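You operate a simulated robot arm through the tools that you are given. There is no shell and no other tool.

The job below is to be done with a simulated robot arm. You get a single attempt, and the scene is never put back.

TASK
Empty the buffer slide, push it in and brush the buffer's bed clean.
Fine: the disc goes on the black mat; use the blue brush and put it back. Set down upright: blue brush. What is to be rubbed or washed off counts as gone when no trace of it is left.
Where things are to end (x, y in the base frame): blue-edged disc within 60 mm of [320, -70].

Only the result counts: the job must be done as asked and must still hold three seconds after the hand-in. Knocking over, shifting, dropping, spilling or breaking anything else fails it.

THE ROBOT
A 6-joint arm with a two-finger parallel gripper, fixed in place. Base frame: the origin is at the foot of the arm, x ahead of it, y to its left, z up; the work surface is at about z = 0. Readings come in mm, degrees, newtons and seconds.
With the tool pointing down near the work surface it reaches from about 160 to 420 mm from the base axis. Its first joint turns from -66.0 to 66.0 degrees. Payload 1.57 kg.
The tool frame sits at the grasp point between the pads (the TCP): z along the fingers, y along the line on which they close. The tips reach 30 mm beyond it. Largest opening 80 mm; finger width 17, thickness 12; the body of the gripper, 40 by 82 mm, starts 80 mm behind the TCP.
Orientation is that of the tool frame in the base frame, as a unit quaternion [x, y, z, w]. With the fingers straight down and closing along the base's y, the tool's x points along the base's -x, its y along +y and its z along -z.

THE INTERFACE
- The arm moves only by the tool arm_command. Its argument "targets" is a list of rows, each an object of numbers (a shift or turn left out is 0, a gripper value left out holds the last): "tx", "ty", "tz": the shift along the tool's x, y, z in cm; "rx", "ry", "rz": the turn, a rotation vector about the tool's x, y, z in degrees; "fingers": the opening, from 0 (shut) to 1 (fully open). In form: [{"tx": .., "ty": .., "tz": .., "rx": .., "ry": .., "rz": .., "fingers": ..}, ...]. A call has 1 to 20 rows; each row shifts and turns the commanded pose from where the row before left it, along the tool's axes as they then stand. Each row takes 0.2 s and may step no farther than 50 mm and 8.6 degrees from the row before; otherwise, or with a gripper value out of range, the whole call is refused. A pose out of reach is approached as far as the arm can. The call stops where the force on the tool passes 70 N (or 10 N more than at its start, if that is more) or the arm is blocked; 0.2 s more then pass. The fingers move at their own pace (about 153 mm/s each) and stop on an object; they squeeze with about 43 N. The grip force told is the motor's: it shows also when the fingers shut on nothing. Time passes only in rows, and 0.2 s behind the last, so rows that do not move let the fingers close. The reply holds the time, the measured pose of the TCP, the force on the tool along the base axes, the opening and the grip force, in the units named above and with some noise, with the torque about the TCP (base axes, N m) and any sound that the robot's microphone picked up.
- Cameras (640 x 400 px; columns grow to the right, rows downward): "scene" is fixed at [68.9, -343.2, 423.2]; the picture's right is [0.64, -0.77, 0.00], its down [-0.43, -0.36, -0.82] and it looks along [0.63, 0.53, -0.57] (base axes); focal length 224 px, centre (320, 200). "wrist" rides on the gripper at [72, -7, -122] in the tool frame; the picture's right is [0.09, 1.00, 0.00], its down [-0.84, 0.08, -0.54] and it looks along [-0.54, 0.05, 0.84] (tool axes); focal length 238 px, centre (320, 200). There is no depth. A picture from a camera that has moved, and an enlarged one, comes with that camera's place and axes in the base frame and with its lens.
- grab_frame(camera): a new picture of that camera. It takes no simulated time.
- zoom(camera, box): a new picture of the part [left, top, right, bottom] of that camera's present view, enlarged. It takes no simulated time.
- hand_in(): hands the job in; it is judged then, once.

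Nothing tells you positions but the pictures and the camera data. Unless the task says otherwise, let go and move clear before handing in.

The tools are called as name(argument=value, ...) on one line, values as JSON. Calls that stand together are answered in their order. arm_command: Moves the arm, as the interface text tells. Its arguments: {"type":"object","properties":{"targets":{"type":"array","items":{"type":"object","properties":{"tx":{"type":"number"},"ty":{"type":"number"},"tz":{"type":"number"},"rx":{"type":"number"},"ry":{"type":"number"},"rz":{"type":"number"},"fingers":{"type":"number"}}}}},"required":["targets"]} The other tools are called the same way: grab_frame (camera) takes a picture; zoom (camera, box) takes an enlarged picture of a part of a camera's view; hand_in () hands the job in.

At the start:

```text
time_s: 0.0
tool_pos: [227.7, -33.4, 297.2]
tcp_rot: [0.0, 1.0, 0.0, 0.0]
wrist_force: [1.0, 0.3, -0.2]
moment: [-0.04, 0.01, 0.03]
grip_width: 80.1
gripper_force: 0.1
```

scene: 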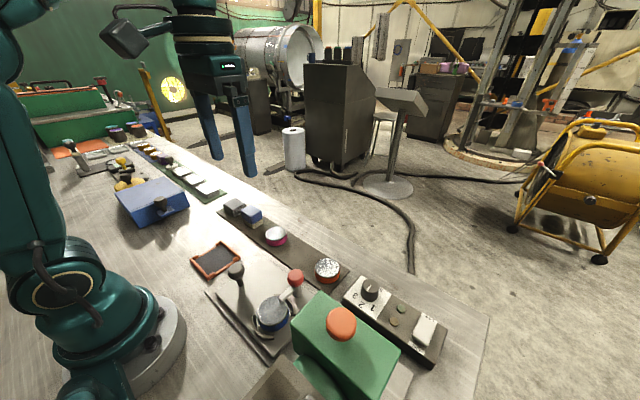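
wrist: 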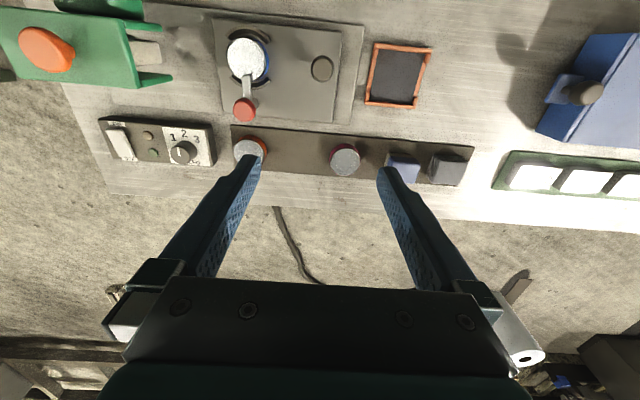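

I see a bench with a slide box, a blue box with a knob, some discs on a dark strip and a small mat with an orange border. I'll look closer at each area before moving.

zoom(camera="scene", box=[180, 180, 460, 400])

zoom(camera="scene", box=[30, 100, 230, 230])

zoom(camera="wrist", box=[0, 0, 320, 200])

zoom(camera="wrist", box=[320, 0, 640, 240])

```text
1.82 times, centred on (320, 290) of scene
camera zoom: at [68.9, -343.2, 423.2], right [0.64, -0.77, 0.0], down [-0.43, -0.36, -0.82], along [0.63, 0.53, -0.57], focal length 407 px, centre (320, 36)
```

zoom: 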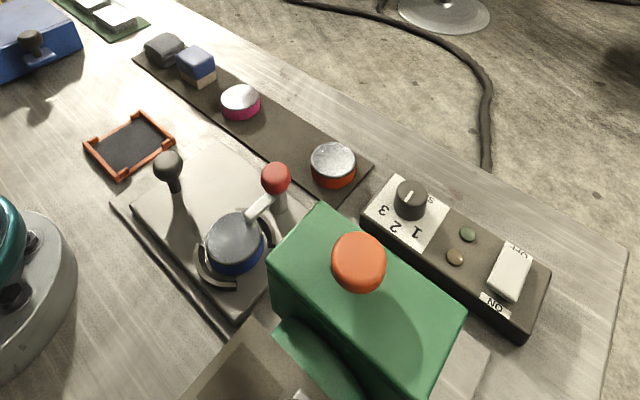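

```text
3.08 times, centred on (130, 165) of scene
camera zoom: at [68.9, -343.2, 423.2], right [0.64, -0.77, 0.0], down [-0.43, -0.36, -0.82], along [0.63, 0.53, -0.57], focal length 689 px, centre (905, 308)
```

zoom: 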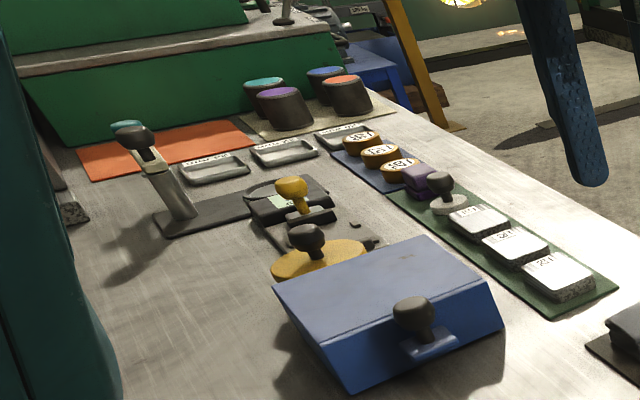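

```text
2.00 times, centred on (160, 100) of wrist
camera zoom: at [155.3, -39.7, 419.3], right [-0.09, 1.0, 0.0], down [0.84, 0.08, 0.54], along [0.54, 0.05, -0.84], focal length 477 px, centre (640, 400)
```

zoom: 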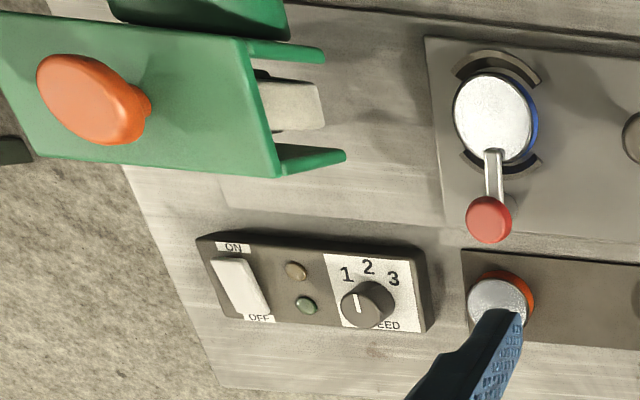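

```text
1.67 times, centred on (480, 120) of wrist
camera zoom: at [155.3, -39.7, 419.3], right [-0.09, 1.0, 0.0], down [0.84, 0.08, 0.54], along [0.54, 0.05, -0.84], focal length 397 px, centre (53, 333)
```

zoom: 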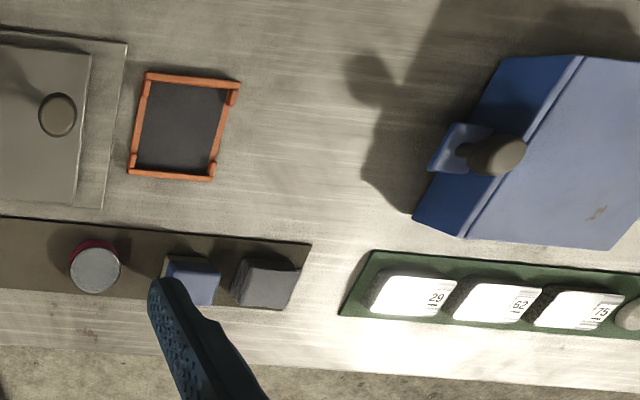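

The blue-edged disc sits clamped in the slide plate at about (179, -138). The green machine is to its right at y ≈ -280, and the long dark strip at x ≈ 320 has a free place at y ≈ -70, which I take to be the black mat. I'll turn the wrist so its camera looks towards the machine, staying high.

arm_command(targets=[{"tx": 1.27, "ty": 3.34}, {"rz": 8.5}, {"rz": 8.5}, {"rz": 8.5}, {"rz": 8.5}, {"rz": 8.5}, {"rz": 8.5}, {"rz": 8.5}, {"rz": 8.5}, {"rz": 8.5}, {"rz": 8.5}, {"rz": 5}, {}])

grab_frame(camera="wrist")

grab_frame(camera="scene")

```text
time_s: 2.8
tool_pos: [214.3, -0.5, 296.3]
tcp_rot: [0.708, 0.707, 0.0, 0.0]
wrist_force: [0.0, 0.1, 0.0]
moment: [-0.01, 0.02, -0.01]
grip_width: 80.3
gripper_force: 0.1
```

```text
taken
camera wrist: at [208.1, 72.5, 419.1], right [1.0, 0.09, 0.0], down [0.08, -0.84, 0.54], along [0.05, -0.54, -0.84], focal length 238 px, centre (320, 200)
```

wrist: 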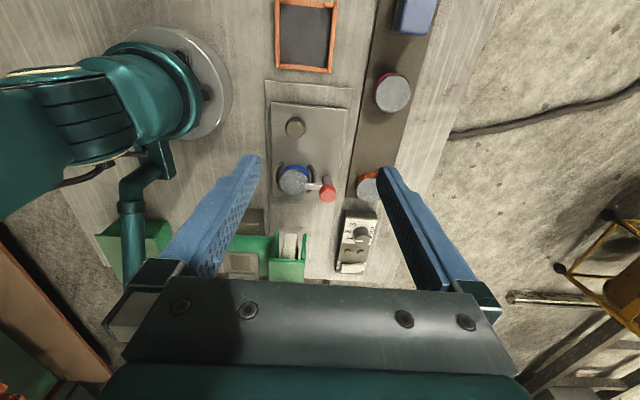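

```text
taken
```

scene: 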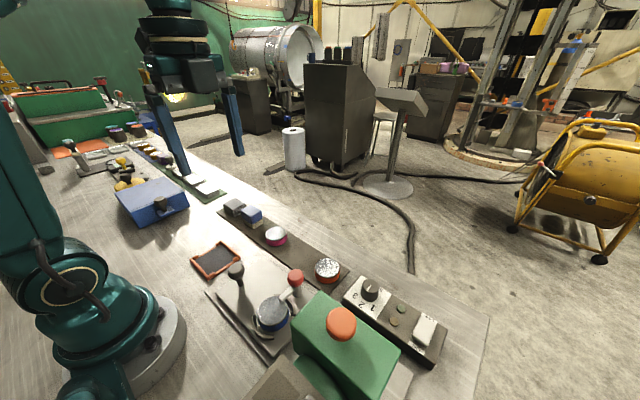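

zoom(camera="wrist", box=[220, 60, 440, 290])

zoom(camera="wrist", box=[80, 180, 320, 300])

zoom(camera="scene", box=[190, 280, 350, 400])

```text
1.74 times, centred on (330, 175) of wrist
camera zoom: at [208.1, 72.5, 419.1], right [1.0, 0.09, 0.0], down [0.08, -0.84, 0.54], along [0.05, -0.54, -0.84], focal length 414 px, centre (303, 244)
```

zoom: 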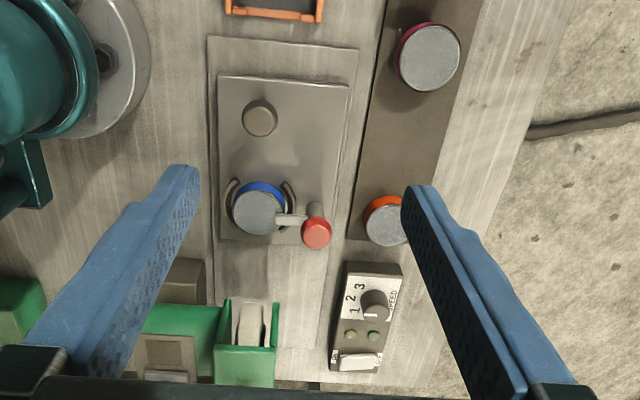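

```text
2.67 times, centred on (200, 240) of wrist
camera zoom: at [208.1, 72.5, 419.1], right [1.0, 0.09, 0.0], down [0.08, -0.84, 0.54], along [0.05, -0.54, -0.84], focal length 636 px, centre (640, 93)
```

zoom: 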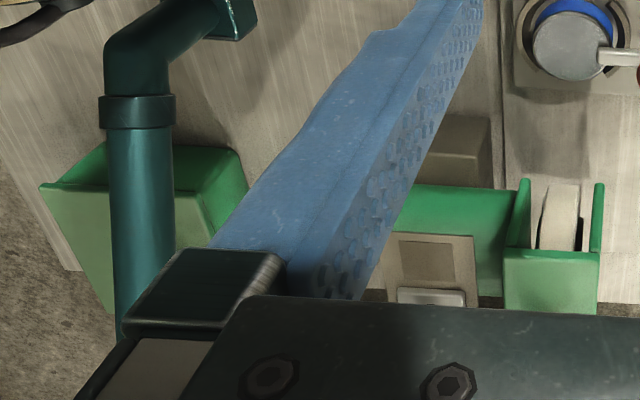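

```text
3.33 times, centred on (270, 340) of scene
camera zoom: at [68.9, -343.2, 423.2], right [0.64, -0.77, 0.0], down [-0.43, -0.36, -0.82], along [0.63, 0.53, -0.57], focal length 746 px, centre (487, -267)
```

zoom: 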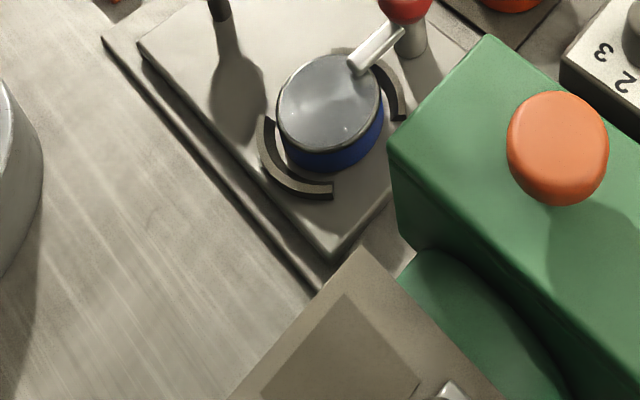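

The machine is a buffing wheel between green prongs, with a bed plate running along y. The slide plate, with a dark knob, rides on it, and a red-ball clamp arm lies across the disc. I'll go lower for a closer look at the clamp and the bed.

arm_command(targets=[{"ty": -2.4, "tx": -2.0, "tz": 3.2}, {"tz": 3.2}, {"tz": 3.2}, {}])

grab_frame(camera="wrist")

zoom(camera="wrist", box=[220, 60, 440, 290])

```text
time_s: 3.8
tool_pos: [190.2, -22.1, 197.1]
tcp_rot: [0.707, 0.708, 0.001, -0.001]
wrist_force: [0.1, -0.1, 0.2]
moment: [0.04, -0.03, 0.0]
grip_width: 80.0
gripper_force: 0.0
```

```text
taken
camera wrist: at [184.1, 52.2, 320.1], right [1.0, 0.09, 0.0], down [0.08, -0.84, 0.54], along [0.05, -0.54, -0.84], focal length 238 px, centre (320, 200)
```

wrist: 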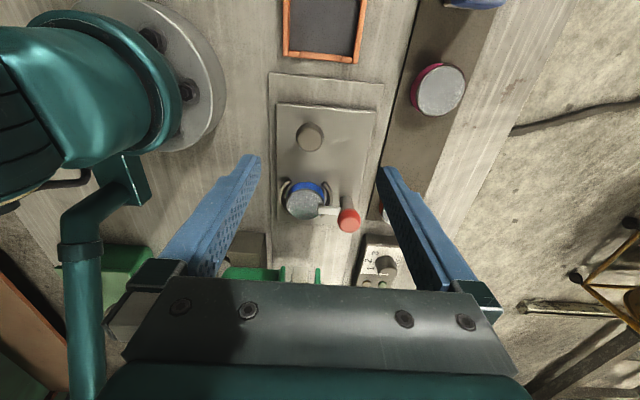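

```text
1.74 times, centred on (330, 175) of wrist
camera zoom: at [184.1, 52.2, 320.1], right [1.0, 0.09, 0.0], down [0.08, -0.84, 0.54], along [0.05, -0.54, -0.84], focal length 414 px, centre (303, 244)
```

zoom: 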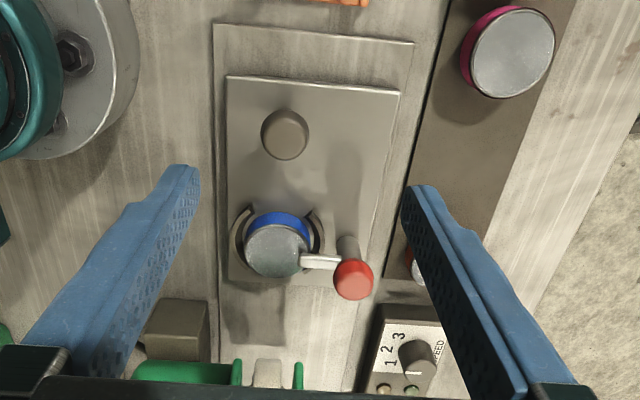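

zoom(camera="scene", box=[250, 260, 320, 340])

zoom(camera="wrist", box=[270, 160, 390, 250])

zoom(camera="scene", box=[200, 260, 360, 360])

```text
5.00 times, centred on (285, 300) of scene
camera zoom: at [68.9, -343.2, 423.2], right [0.64, -0.77, 0.0], down [-0.43, -0.36, -0.82], along [0.63, 0.53, -0.57], focal length 1120 px, centre (495, -300)
```

zoom: 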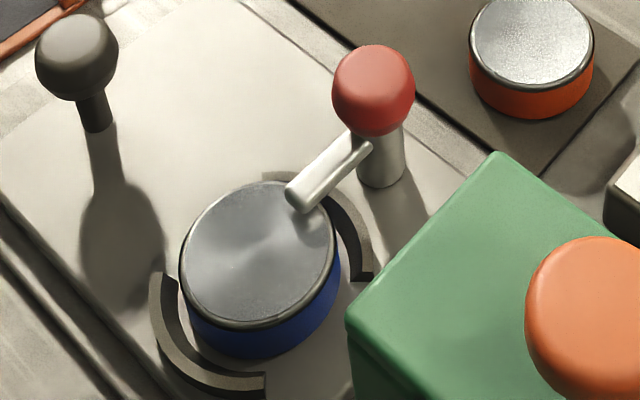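

```text
4.44 times, centred on (330, 205) of wrist
camera zoom: at [184.1, 52.2, 320.1], right [1.0, 0.09, 0.0], down [0.08, -0.84, 0.54], along [0.05, -0.54, -0.84], focal length 1059 px, centre (276, 178)
```

zoom: 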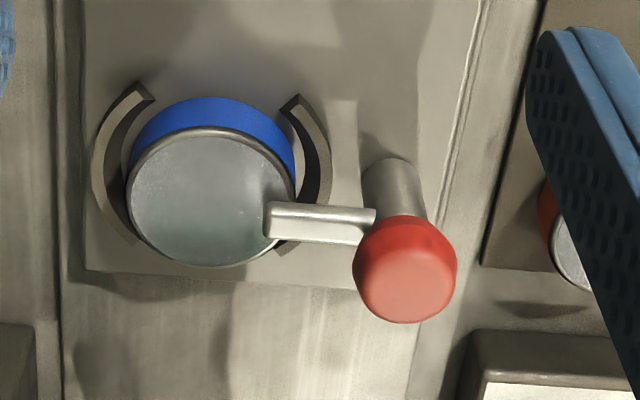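

```text
4.00 times, centred on (280, 310) of scene
camera zoom: at [68.9, -343.2, 423.2], right [0.64, -0.77, 0.0], down [-0.43, -0.36, -0.82], along [0.63, 0.53, -0.57], focal length 896 px, centre (480, -240)
```

zoom: 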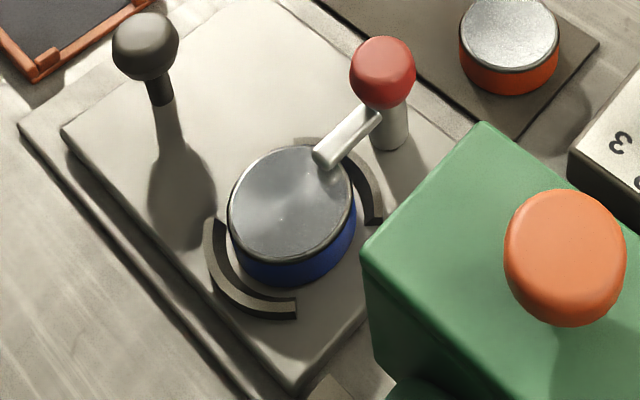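

The clamp is a swing arm on a vertical post at about (241, -139), with a red knob on top at z ≈ 67. The disc is about 55 mm wide, at (181, -138), with its top at z ≈ 36. I'll turn the wrist back and hover over the red knob to check the alignment.

arm_command(targets=[{"rz": -8.5}, {"rz": -8.5}, {"rz": -8.5}, {"rz": -8.5}, {"rz": -8.5}, {"rz": -8.5}, {"rz": -8.5}, {"rz": -8.5}, {"rz": -8.5}, {"rz": -8.5}, {"rz": -5}, {"tx": -1.7, "ty": -3.9}, {"tx": -1.7, "ty": -3.9}, {"tx": -1.7, "ty": -3.9}, {"tz": 2.0}, {"tz": 2.0}, {}])

grab_frame(camera="wrist")

grab_frame(camera="scene")

```text
time_s: 7.4
tool_pos: [239.4, -139.2, 163.4]
tcp_rot: [0.0, 1.0, 0.001, 0.0]
wrist_force: [-0.4, 0.4, -0.2]
moment: [0.04, 0.0, 0.0]
grip_width: 79.9
gripper_force: 0.1
```

```text
taken
camera wrist: at [168.1, -144.2, 285.9], right [-0.09, 1.0, 0.0], down [0.84, 0.08, 0.54], along [0.54, 0.05, -0.84], focal length 238 px, centre (320, 200)
```

wrist: 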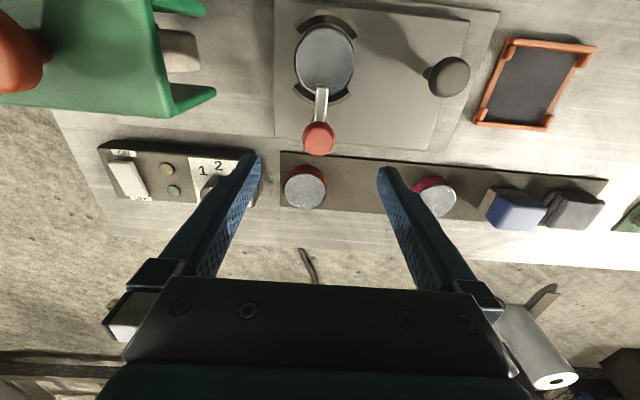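

```text
taken
```

scene: 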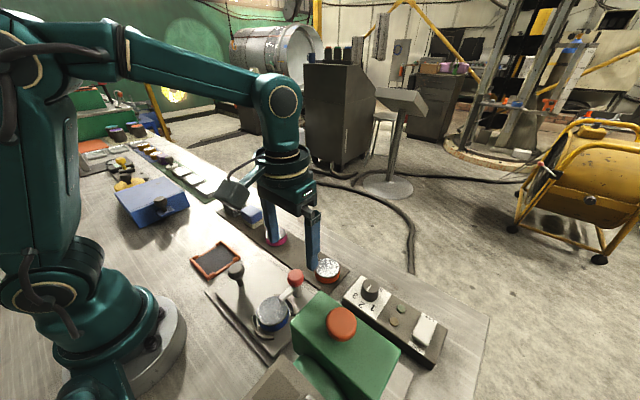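

The red knob is directly beneath the grasp point at about (239, -139). I'll narrow the fingers, descend around the knob and close on it.

arm_command(targets=[{"fingers": 0.65}, {"tz": 3.0}, {"tz": 3.0}, {"tz": 2.0}, {"tz": 1.4}, {}, {"fingers": 0.0}, {}, {}])

grab_frame(camera="wrist")

zoom(camera="scene", box=[200, 200, 400, 340])

```text
time_s: 9.4
tool_pos: [241.3, -139.9, 68.5]
tcp_rot: [0.0, 1.0, -0.001, 0.001]
wrist_force: [-0.7, -36.3, -21.6]
moment: [0.68, -0.78, 0.06]
grip_width: 31.7
gripper_force: 40.1
```

```text
taken
camera wrist: at [170.2, -145.1, 190.9], right [-0.09, 1.0, 0.0], down [0.84, 0.08, 0.54], along [0.54, 0.05, -0.84], focal length 238 px, centre (320, 200)
```

wrist: 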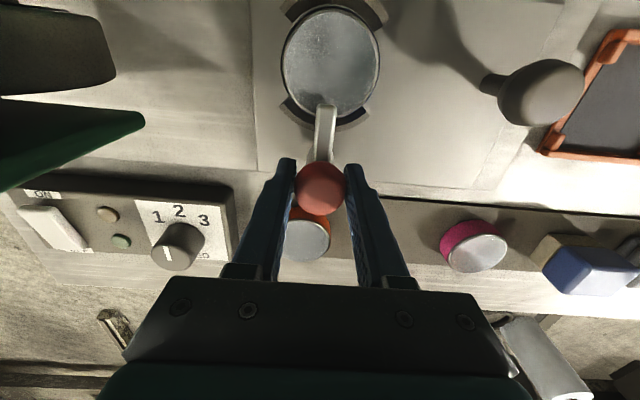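

```text
2.86 times, centred on (300, 270) of scene
camera zoom: at [68.9, -343.3, 423.2], right [0.64, -0.77, 0.0], down [-0.43, -0.36, -0.82], along [0.63, 0.53, -0.57], focal length 640 px, centre (377, 0)
```

zoom: 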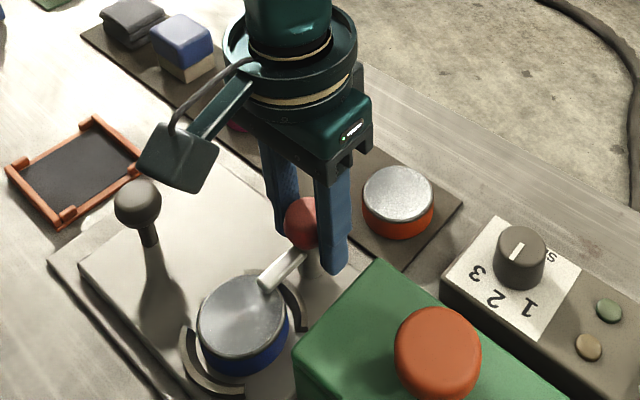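

The fingers hold the knob but with a sideways load of about 36 N, so I'm a little off centre. I'll shift slightly to relieve it before turning.

arm_command(targets=[{"ty": -0.1}, {}])

```text
time_s: 10.0
tool_pos: [240.6, -140.0, 67.7]
tcp_rot: [-0.001, 1.0, -0.001, 0.0]
wrist_force: [-11.4, -30.9, 9.0]
moment: [0.52, -1.05, -0.07]
grip_width: 31.6
gripper_force: 40.2
```

arm_command(targets=[{"ty": -0.2}, {}])

```text
time_s: 10.6
tool_pos: [241.0, -139.8, 68.2]
tcp_rot: [0.0, 1.0, 0.0, 0.001]
wrist_force: [1.5, 1.9, 27.0]
moment: [-0.28, 0.43, -0.01]
grip_width: 31.9
gripper_force: 39.9
```

The side load is gone. Next I'll try a small turn of the knob, clockwise seen from above, to see whether the arm swings.

arm_command(targets=[{"rz": 4}, {"rz": 4}, {"rz": 4}, {}])

grab_frame(camera="wrist")

zoom(camera="scene", box=[230, 250, 330, 340])

```text
time_s: 11.6
tool_pos: [241.5, -141.6, 66.3]
tcp_rot: [0.105, 0.994, 0.0, 0.002]
wrist_force: [15.3, 0.9, 14.0]
moment: [0.24, -0.2, -0.06]
grip_width: 31.9
gripper_force: 40.4
```

```text
taken
camera wrist: at [170.0, -131.5, 190.0], right [0.12, 0.99, 0.0], down [0.83, -0.1, 0.55], along [0.54, -0.07, -0.84], focal length 238 px, centre (320, 200)
```

wrist: 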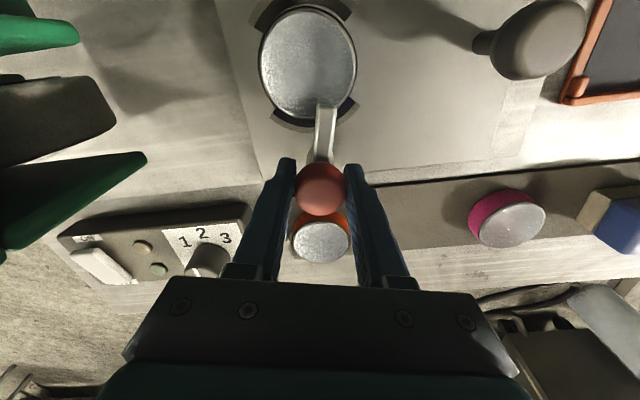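

```text
4.44 times, centred on (280, 295) of scene
camera zoom: at [68.9, -343.2, 423.3], right [0.64, -0.77, 0.0], down [-0.43, -0.36, -0.82], along [0.63, 0.53, -0.57], focal length 995 px, centre (498, -222)
```

zoom: 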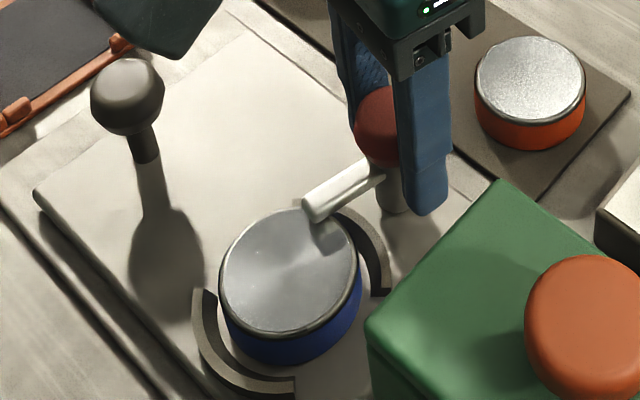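

The arm swings with the knob, moving off the disc freely. I'll continue turning to about 90°.

arm_command(targets=[{"rz": 6}, {"rz": 6}, {"rz": 6}, {"rz": 6}, {"rz": 6}, {"rz": 6}, {"rz": 6}, {}])

zoom(camera="scene", box=[230, 250, 330, 340])

```text
time_s: 13.4
tool_pos: [241.8, -141.4, 65.8]
tcp_rot: [0.454, 0.891, 0.0, -0.001]
wrist_force: [-5.3, -3.7, 30.3]
moment: [0.18, -0.24, 0.01]
grip_width: 31.9
gripper_force: 40.1
```

```text
4.44 times, centred on (280, 295) of scene
camera zoom: at [68.8, -343.2, 423.3], right [0.64, -0.77, 0.0], down [-0.43, -0.36, -0.82], along [0.63, 0.53, -0.57], focal length 995 px, centre (498, -222)
```

zoom: 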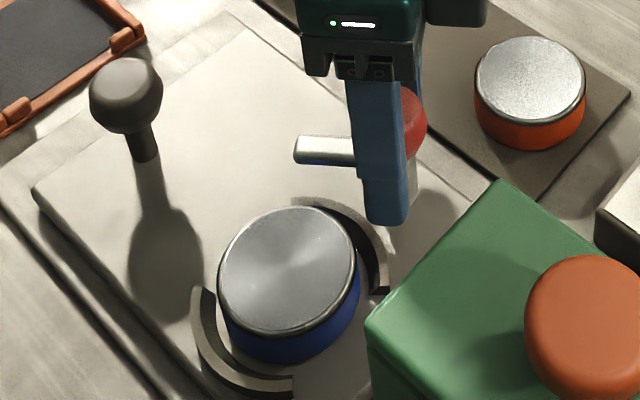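

arm_command(targets=[{"rz": 6}, {"rz": 6}, {"rz": 6}, {"rz": 6}, {"rz": 6}, {"rz": 5}, {}])

zoom(camera="scene", box=[230, 250, 330, 340])

grab_frame(camera="wrist")

```text
time_s: 15.0
tool_pos: [240.3, -141.3, 66.2]
tcp_rot: [0.702, 0.713, -0.001, -0.001]
wrist_force: [-12.1, -20.4, -20.5]
moment: [-0.09, -0.51, 0.02]
grip_width: 32.0
gripper_force: 40.4
```

```text
4.44 times, centred on (280, 295) of scene
camera zoom: at [68.9, -343.3, 423.2], right [0.64, -0.77, 0.0], down [-0.43, -0.36, -0.82], along [0.63, 0.53, -0.57], focal length 995 px, centre (498, -222)
```

zoom: 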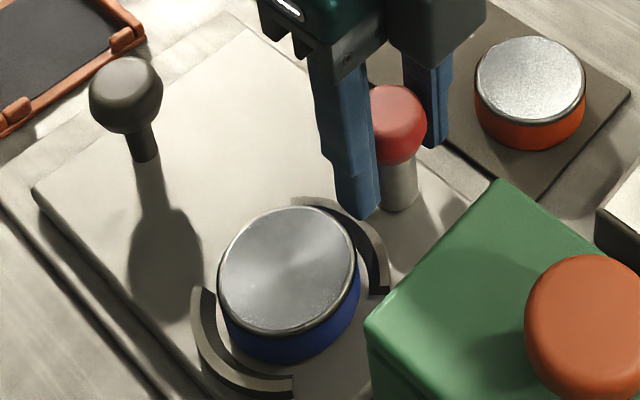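

```text
taken
camera wrist: at [233.4, -68.0, 188.5], right [0.99, 0.11, 0.0], down [0.09, -0.84, 0.54], along [0.06, -0.54, -0.84], focal length 238 px, centre (320, 200)
```

wrist: 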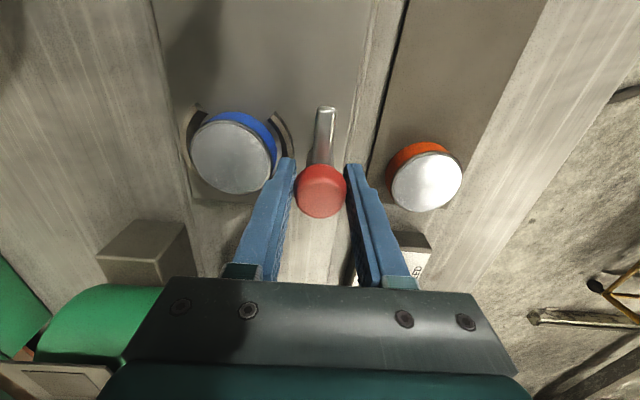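

The clamp arm now points along +y, clear of the disc. I'll open the fingers only a little, because the disc is close, and lift straight up.

arm_command(targets=[{"fingers": 0.45}, {}, {"tz": -2}, {"tz": -3}, {"tz": -3}, {"tz": -3}, {}])

grab_frame(camera="wrist")

zoom(camera="scene", box=[200, 240, 340, 340])

```text
time_s: 16.6
tool_pos: [242.3, -139.5, 178.6]
tcp_rot: [0.701, 0.713, 0.001, -0.001]
wrist_force: [-0.6, 0.2, 0.0]
moment: [-0.02, 0.0, -0.01]
grip_width: 36.1
gripper_force: 0.0
```

```text
taken
camera wrist: at [235.1, -67.5, 300.4], right [0.99, 0.11, 0.0], down [0.09, -0.84, 0.54], along [0.06, -0.54, -0.84], focal length 238 px, centre (320, 200)
```

wrist: 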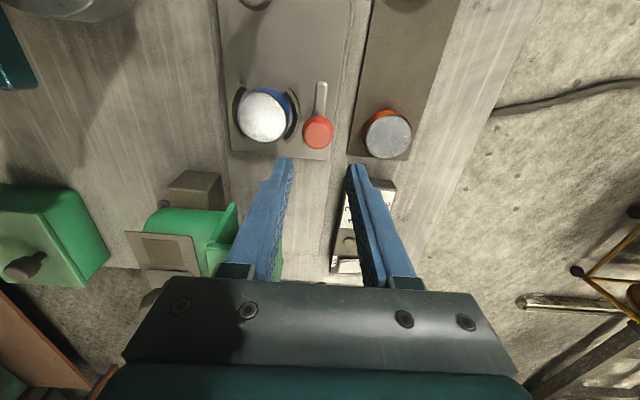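

```text
4.00 times, centred on (270, 290) of scene
camera zoom: at [68.9, -343.2, 423.2], right [0.64, -0.77, 0.0], down [-0.43, -0.36, -0.82], along [0.63, 0.53, -0.57], focal length 896 px, centre (520, -160)
```

zoom: 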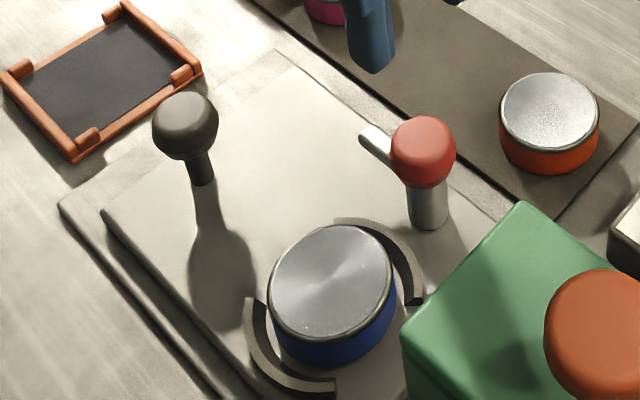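

The clamp is open. The nest's curved walls stand on the ±x sides of the disc, so I'll grip it from the ±y sides. I'll turn back and hover over the disc at (181, -138).

arm_command(targets=[{"rz": -8.5, "fingers": 0.95}, {"rz": -8.5}, {"rz": -8.5}, {"rz": -8.5}, {"rz": -8.5}, {"rz": -8.5}, {"rz": -8.5}, {"rz": -8.5}, {"rz": -8.5}, {"rz": -8.5}, {"rz": -4}, {"tx": 3.0}, {"tx": 3.0, "ty": 0.15}, {"tz": 2}, {}])

grab_frame(camera="wrist")

grab_frame(camera="scene")

```text
time_s: 19.8
tool_pos: [180.9, -139.9, 157.9]
tcp_rot: [-0.001, 1.0, 0.0, 0.001]
wrist_force: [0.7, 0.6, 1.0]
moment: [0.02, 0.02, 0.02]
grip_width: 75.8
gripper_force: 0.1
```

```text
taken
camera wrist: at [109.0, -144.4, 280.0], right [-0.09, 1.0, 0.0], down [0.84, 0.08, 0.54], along [0.54, 0.05, -0.84], focal length 238 px, centre (320, 200)
```

wrist: 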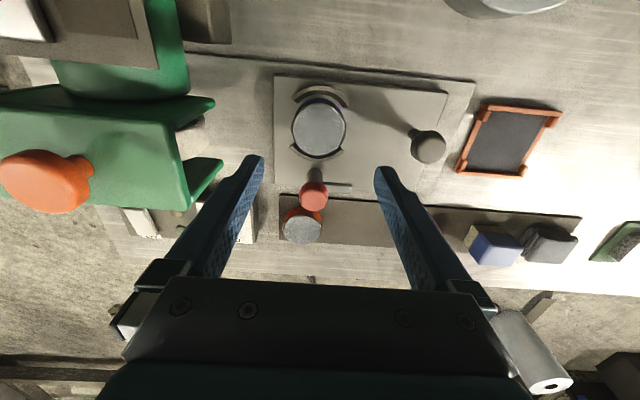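

```text
taken
```

scene: 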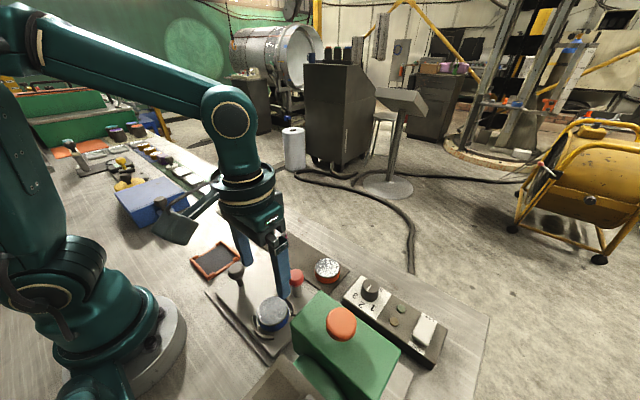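

The disc is nearly centred beneath the grasp point at about (183, -138.6). I'll descend partway and check again.

arm_command(targets=[{"tx": -0.2, "ty": 0.12, "tz": 3}, {"tz": 3}, {"tz": 3}, {"tz": 0.5}, {}])

grab_frame(camera="wrist")

zoom(camera="scene", box=[200, 230, 340, 350])

```text
time_s: 21.0
tool_pos: [183.4, -138.4, 62.1]
tcp_rot: [0.0, 1.0, 0.0, 0.0]
wrist_force: [0.0, 0.7, -0.5]
moment: [0.01, -0.02, 0.01]
grip_width: 76.0
gripper_force: 0.0
```

```text
taken
camera wrist: at [111.9, -144.2, 184.6], right [-0.09, 1.0, 0.0], down [0.84, 0.08, 0.54], along [0.54, 0.05, -0.84], focal length 238 px, centre (320, 200)
```

wrist: 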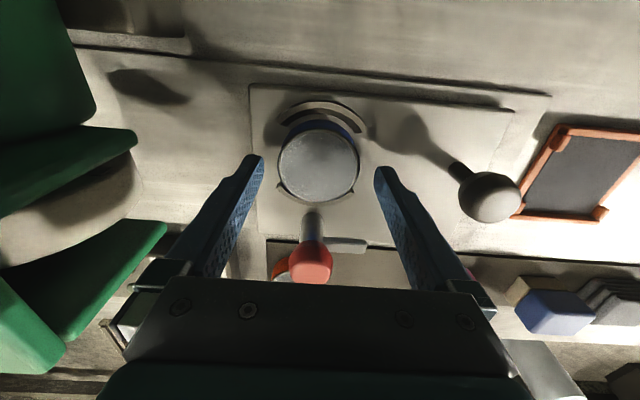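

```text
3.33 times, centred on (270, 290) of scene
camera zoom: at [68.9, -343.2, 423.2], right [0.64, -0.77, 0.0], down [-0.43, -0.36, -0.82], along [0.63, 0.53, -0.57], focal length 746 px, centre (487, -100)
```

zoom: 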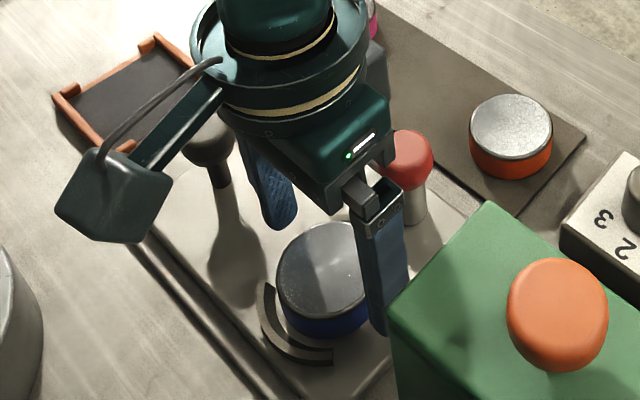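

The fingers straddle the disc with room on both sides. I'll lower a bit more and close on it.

arm_command(targets=[{"tx": 0.2, "tz": 0.8}, {}, {"fingers": 0.5}, {}, {}])

grab_frame(camera="wrist")

zoom(camera="scene", box=[200, 230, 340, 350])

```text
time_s: 22.2
tool_pos: [181.8, -137.3, 54.3]
tcp_rot: [0.0, 1.0, 0.0, 0.001]
wrist_force: [0.6, 1.4, 1.1]
moment: [0.05, -0.15, 0.0]
grip_width: 53.1
gripper_force: 42.8
```

```text
taken
camera wrist: at [110.3, -144.0, 176.5], right [-0.09, 1.0, 0.0], down [0.84, 0.08, 0.54], along [0.54, 0.05, -0.84], focal length 238 px, centre (320, 200)
```

wrist: 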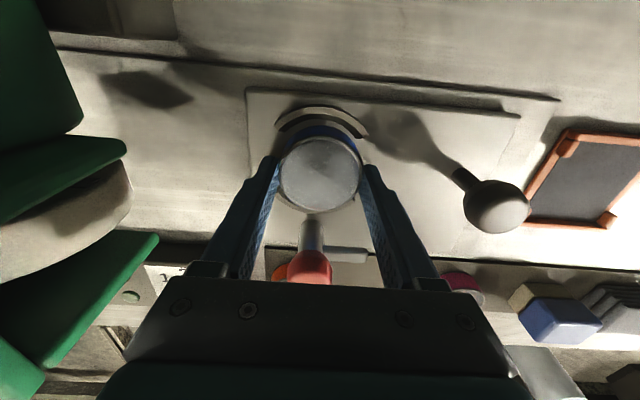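

```text
3.33 times, centred on (270, 290) of scene
camera zoom: at [68.9, -343.2, 423.2], right [0.64, -0.77, 0.0], down [-0.43, -0.36, -0.82], along [0.63, 0.53, -0.57], focal length 746 px, centre (487, -100)
```

zoom: 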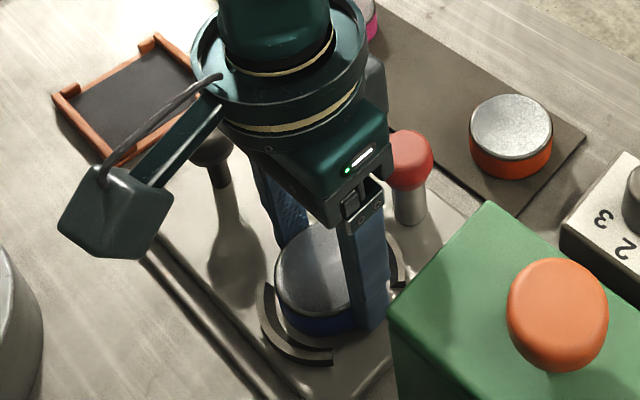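

The disc is gripped at 53 mm. I'll lift it straight up well above the clamp.

arm_command(targets=[{"tz": -1}, {"tz": -2}, {"tz": -3}, {"tz": -3}, {}])

grab_frame(camera="wrist")

grab_frame(camera="scene")

```text
time_s: 23.4
tool_pos: [182.0, -136.1, 144.9]
tcp_rot: [0.001, 1.0, 0.0, 0.0]
wrist_force: [-0.2, -0.4, -3.9]
moment: [-0.04, 0.0, -0.01]
grip_width: 52.8
gripper_force: 43.0
```

```text
taken
camera wrist: at [111.1, -142.4, 266.8], right [-0.09, 1.0, 0.0], down [0.84, 0.08, 0.54], along [0.54, 0.05, -0.84], focal length 238 px, centre (320, 200)
```

wrist: 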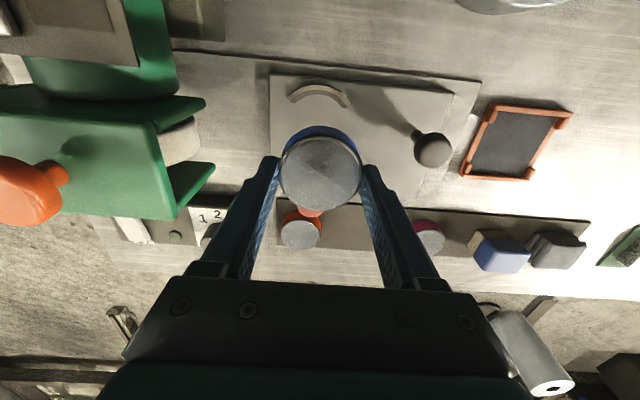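

```text
taken
```

scene: 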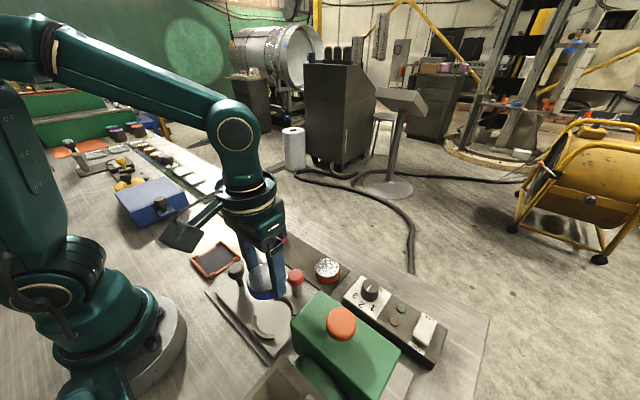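

The disc is held and clear of the nest. I'll carry it over to (320, -70) above the black mat.

arm_command(targets=[{"tx": -3.45, "ty": 1.65}, {"tx": -3.45, "ty": 1.65}, {"tx": -3.45, "ty": 1.65}, {"tx": -3.45, "ty": 1.65}, {"tz": 3}, {"tz": 3}, {}])

grab_frame(camera="wrist")

grab_frame(camera="scene")

```text
time_s: 25.0
tool_pos: [319.1, -72.0, 79.5]
tcp_rot: [0.001, 1.0, -0.001, 0.0]
wrist_force: [-0.1, -0.6, -4.3]
moment: [0.0, 0.01, 0.02]
grip_width: 52.9
gripper_force: 43.0
```

```text
taken
camera wrist: at [248.2, -77.4, 203.5], right [-0.09, 1.0, 0.0], down [0.84, 0.08, 0.54], along [0.54, 0.05, -0.84], focal length 238 px, centre (320, 200)
```

wrist: 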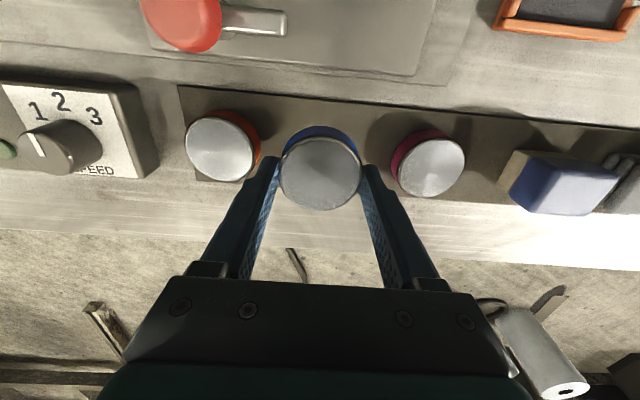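

```text
taken
```

scene: 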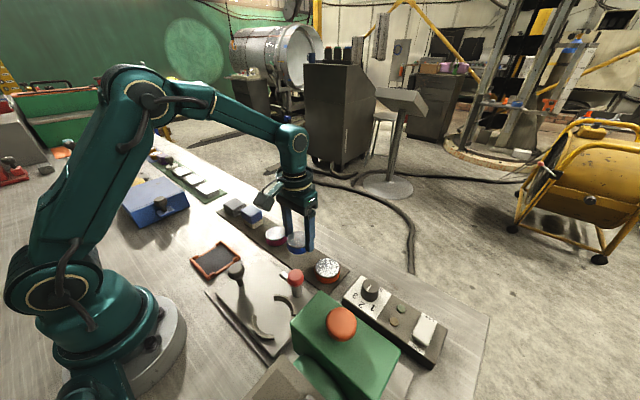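

The disc hangs between the orange and pink discs with space on both sides. I'll centre it slightly and lower it in small steps until it touches the mat.

arm_command(targets=[{"tx": -0.3, "ty": 0.4, "tz": 2}, {"tz": 1}, {"tz": 0.4}, {"tz": 0.3}, {}])

zoom(camera="scene", box=[240, 190, 360, 290])

```text
time_s: 26.2
tool_pos: [320.7, -68.5, 46.3]
tcp_rot: [0.0, 1.0, -0.001, 0.0]
wrist_force: [-0.3, 0.4, -4.4]
moment: [0.04, -0.02, 0.03]
grip_width: 53.1
gripper_force: 43.2
```

```text
4.00 times, centred on (300, 240) of scene
camera zoom: at [68.9, -343.2, 423.2], right [0.64, -0.77, 0.0], down [-0.43, -0.36, -0.82], along [0.63, 0.53, -0.57], focal length 896 px, centre (400, 40)
```

zoom: 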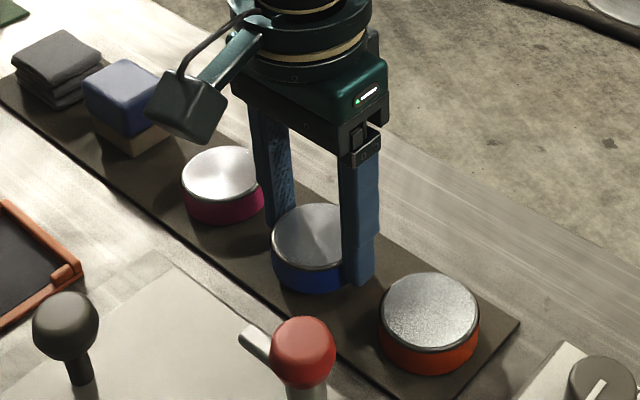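

arm_command(targets=[{"tz": 0.3}, {"tz": 0.2}, {}])

```text
time_s: 27.0
tool_pos: [322.5, -66.6, 42.1]
tcp_rot: [0.0, 1.0, 0.0, 0.0]
wrist_force: [-0.3, -0.3, -4.4]
moment: [0.0, 0.0, -0.03]
grip_width: 52.9
gripper_force: 42.7
```

arm_command(targets=[{"tz": 0.2}, {"tz": 0.2}, {}])

```text
time_s: 27.8
tool_pos: [323.0, -67.9, 39.4]
tcp_rot: [-0.001, 1.0, 0.0, 0.0]
wrist_force: [-10.7, 4.6, 22.9]
moment: [0.33, 0.15, 0.21]
grip_width: 53.0
gripper_force: 42.5
```

The disc has touched the mat, with about 23 N upward. I'll release it, opening modestly, and rise.

arm_command(targets=[{"tz": -0.05}, {"fingers": 0.78}, {}, {"tz": -2}, {"tz": -4}, {"tz": -4}, {}])

grab_frame(camera="wrist")

grab_frame(camera="scene")

```text
time_s: 29.4
tool_pos: [322.9, -69.3, 140.3]
tcp_rot: [0.0, 1.0, 0.0, 0.0]
wrist_force: [-0.3, 0.3, -0.2]
moment: [0.01, 0.01, -0.01]
grip_width: 62.3
gripper_force: 0.1
```

```text
taken
camera wrist: at [250.8, -74.4, 262.8], right [-0.09, 1.0, 0.0], down [0.84, 0.08, 0.54], along [0.54, 0.05, -0.84], focal length 238 px, centre (320, 200)
```

wrist: 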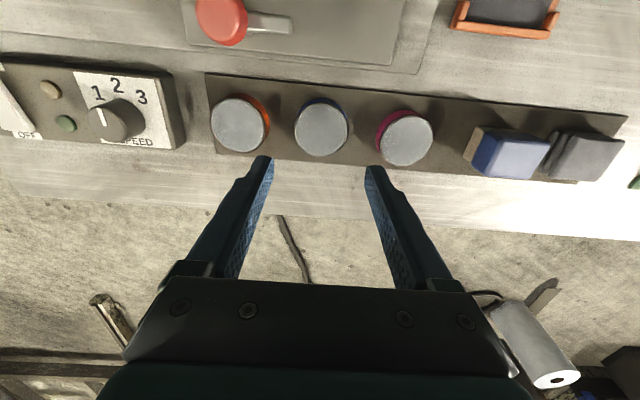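

```text
taken
```

scene: 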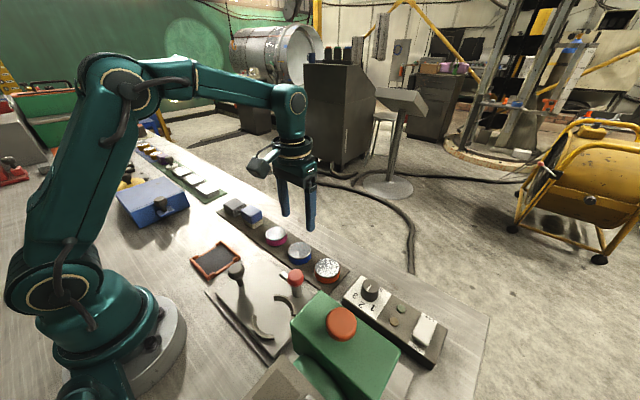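

The blue-edged disc now rests on the mat at about (320, -67). Next I'll turn the gripper and hover over the slide's dark knob near (180, -36).

arm_command(targets=[{"rz": 8.5}, {"rz": 8.5}, {"rz": 8.5}, {"rz": 8.5}, {"rz": 8.5}, {"rz": 8.5}, {"rz": 8.5}, {"rz": 8.5}, {"rz": 8.5}, {"rz": 8.5}, {"rz": 5}, {"ty": -3.55, "tx": 0.82}, {"ty": -3.55, "tx": 0.82}, {"ty": -3.55, "tx": 0.82}, {"ty": -3.55, "tx": 0.82}, {}])

grab_frame(camera="wrist")

grab_frame(camera="scene")

```text
time_s: 32.8
tool_pos: [178.8, -33.3, 138.0]
tcp_rot: [0.708, 0.707, -0.001, 0.0]
wrist_force: [0.2, -0.4, 0.0]
moment: [-0.02, 0.0, 0.0]
grip_width: 62.4
gripper_force: 0.1
```

```text
taken
camera wrist: at [171.1, 39.9, 261.2], right [1.0, 0.09, 0.0], down [0.08, -0.84, 0.54], along [0.05, -0.54, -0.84], focal length 238 px, centre (320, 200)
```

wrist: 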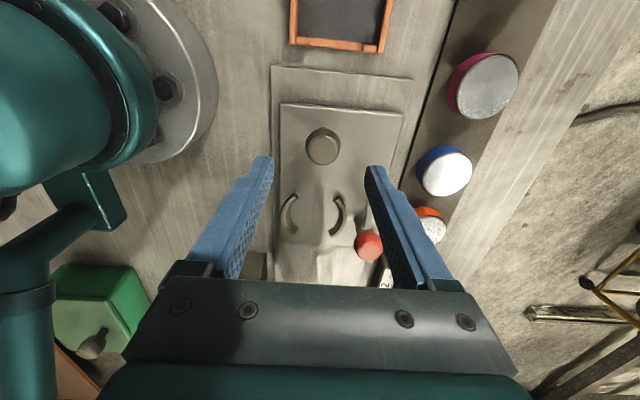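

```text
taken
```

scene: 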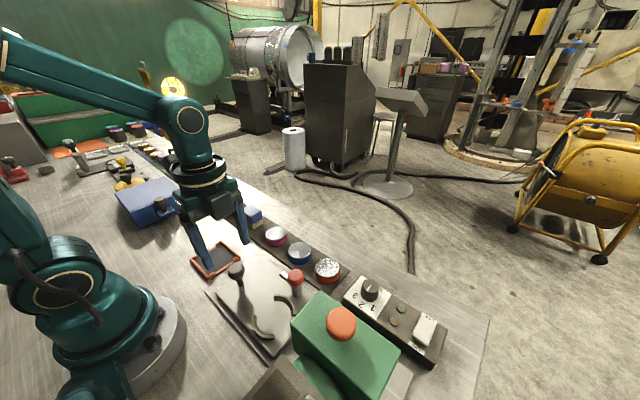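

The knob is straight below the grasp point. I'll descend around it and close.

arm_command(targets=[{"ty": 0.15, "tx": -0.1, "tz": 3}, {"tz": 3}, {"tz": 1.8}, {}, {"fingers": 0.2}, {}, {}])

grab_frame(camera="wrist")

zoom(camera="scene", box=[160, 180, 360, 340])

```text
time_s: 34.4
tool_pos: [179.9, -35.1, 59.1]
tcp_rot: [0.706, 0.708, -0.001, -0.001]
wrist_force: [-5.1, -3.6, -17.5]
moment: [0.07, -0.51, 0.07]
grip_width: 31.6
gripper_force: 40.2
```

```text
taken
camera wrist: at [174.4, 36.7, 182.5], right [1.0, 0.09, 0.0], down [0.08, -0.84, 0.54], along [0.05, -0.54, -0.84], focal length 238 px, centre (320, 200)
```

wrist: 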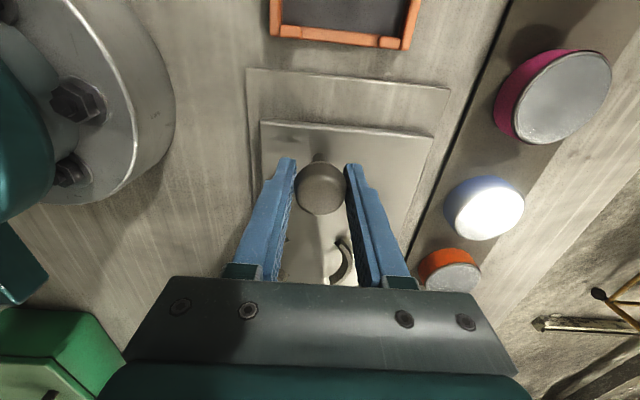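

```text
2.50 times, centred on (260, 260) of scene
camera zoom: at [68.9, -343.3, 423.2], right [0.64, -0.77, 0.0], down [-0.43, -0.36, -0.82], along [0.63, 0.53, -0.57], focal length 560 px, centre (470, 50)
```

zoom: 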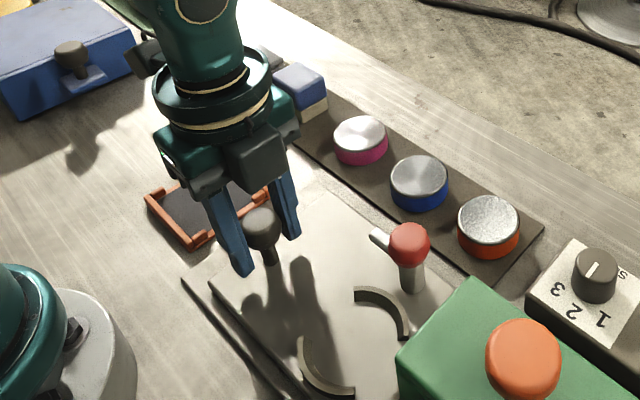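

The knob is held. I'll push the slide in along -y by a few centimetres and watch the force.

arm_command(targets=[{"tx": -0.7}, {"tx": -0.7}, {"tx": -0.8}, {"tx": -0.8}, {}])

zoom(camera="scene", box=[160, 180, 360, 340])

```text
time_s: 35.6
tool_pos: [179.0, -65.9, 59.2]
tcp_rot: [0.708, 0.707, 0.0, -0.001]
wrist_force: [-18.8, -0.5, 26.9]
moment: [-0.12, -0.3, 0.04]
grip_width: 31.8
gripper_force: 40.6
```

```text
2.50 times, centred on (260, 260) of scene
camera zoom: at [68.8, -343.2, 423.3], right [0.64, -0.77, 0.0], down [-0.43, -0.36, -0.82], along [0.63, 0.53, -0.57], focal length 560 px, centre (470, 50)
```

zoom: 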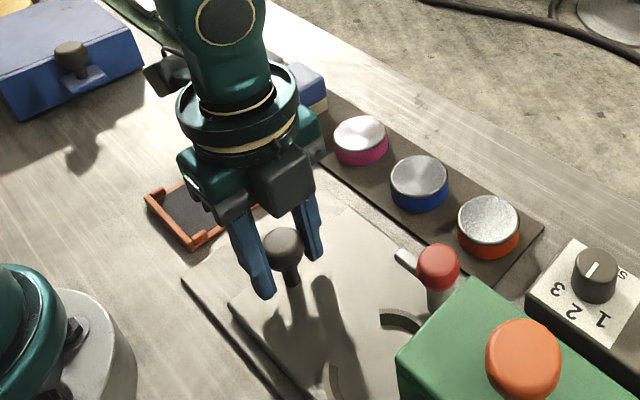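

The slide moves with it. I'll keep pushing in small steps.

arm_command(targets=[{"tx": -0.8}, {"tx": -0.8}, {"tx": -0.8}, {"tx": -0.8}, {}])

grab_frame(camera="wrist")

grab_frame(camera="scene")

```text
time_s: 36.8
tool_pos: [179.7, -96.8, 59.4]
tcp_rot: [0.708, 0.706, -0.002, -0.003]
wrist_force: [-21.3, -1.0, -5.2]
moment: [0.51, -0.61, -0.28]
grip_width: 31.7
gripper_force: 40.1
```

```text
taken
camera wrist: at [174.8, -24.7, 183.0], right [1.0, 0.09, -0.01], down [0.08, -0.84, 0.54], along [0.04, -0.54, -0.84], focal length 238 px, centre (320, 200)
```

wrist: 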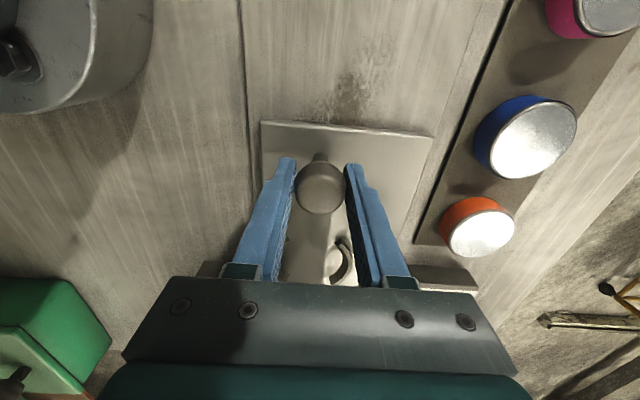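

```text
taken
```

scene: 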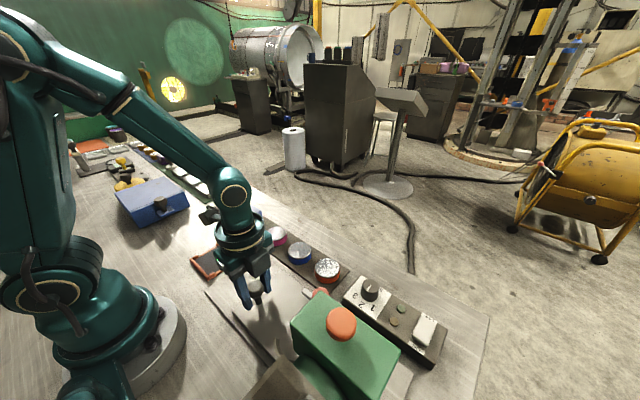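

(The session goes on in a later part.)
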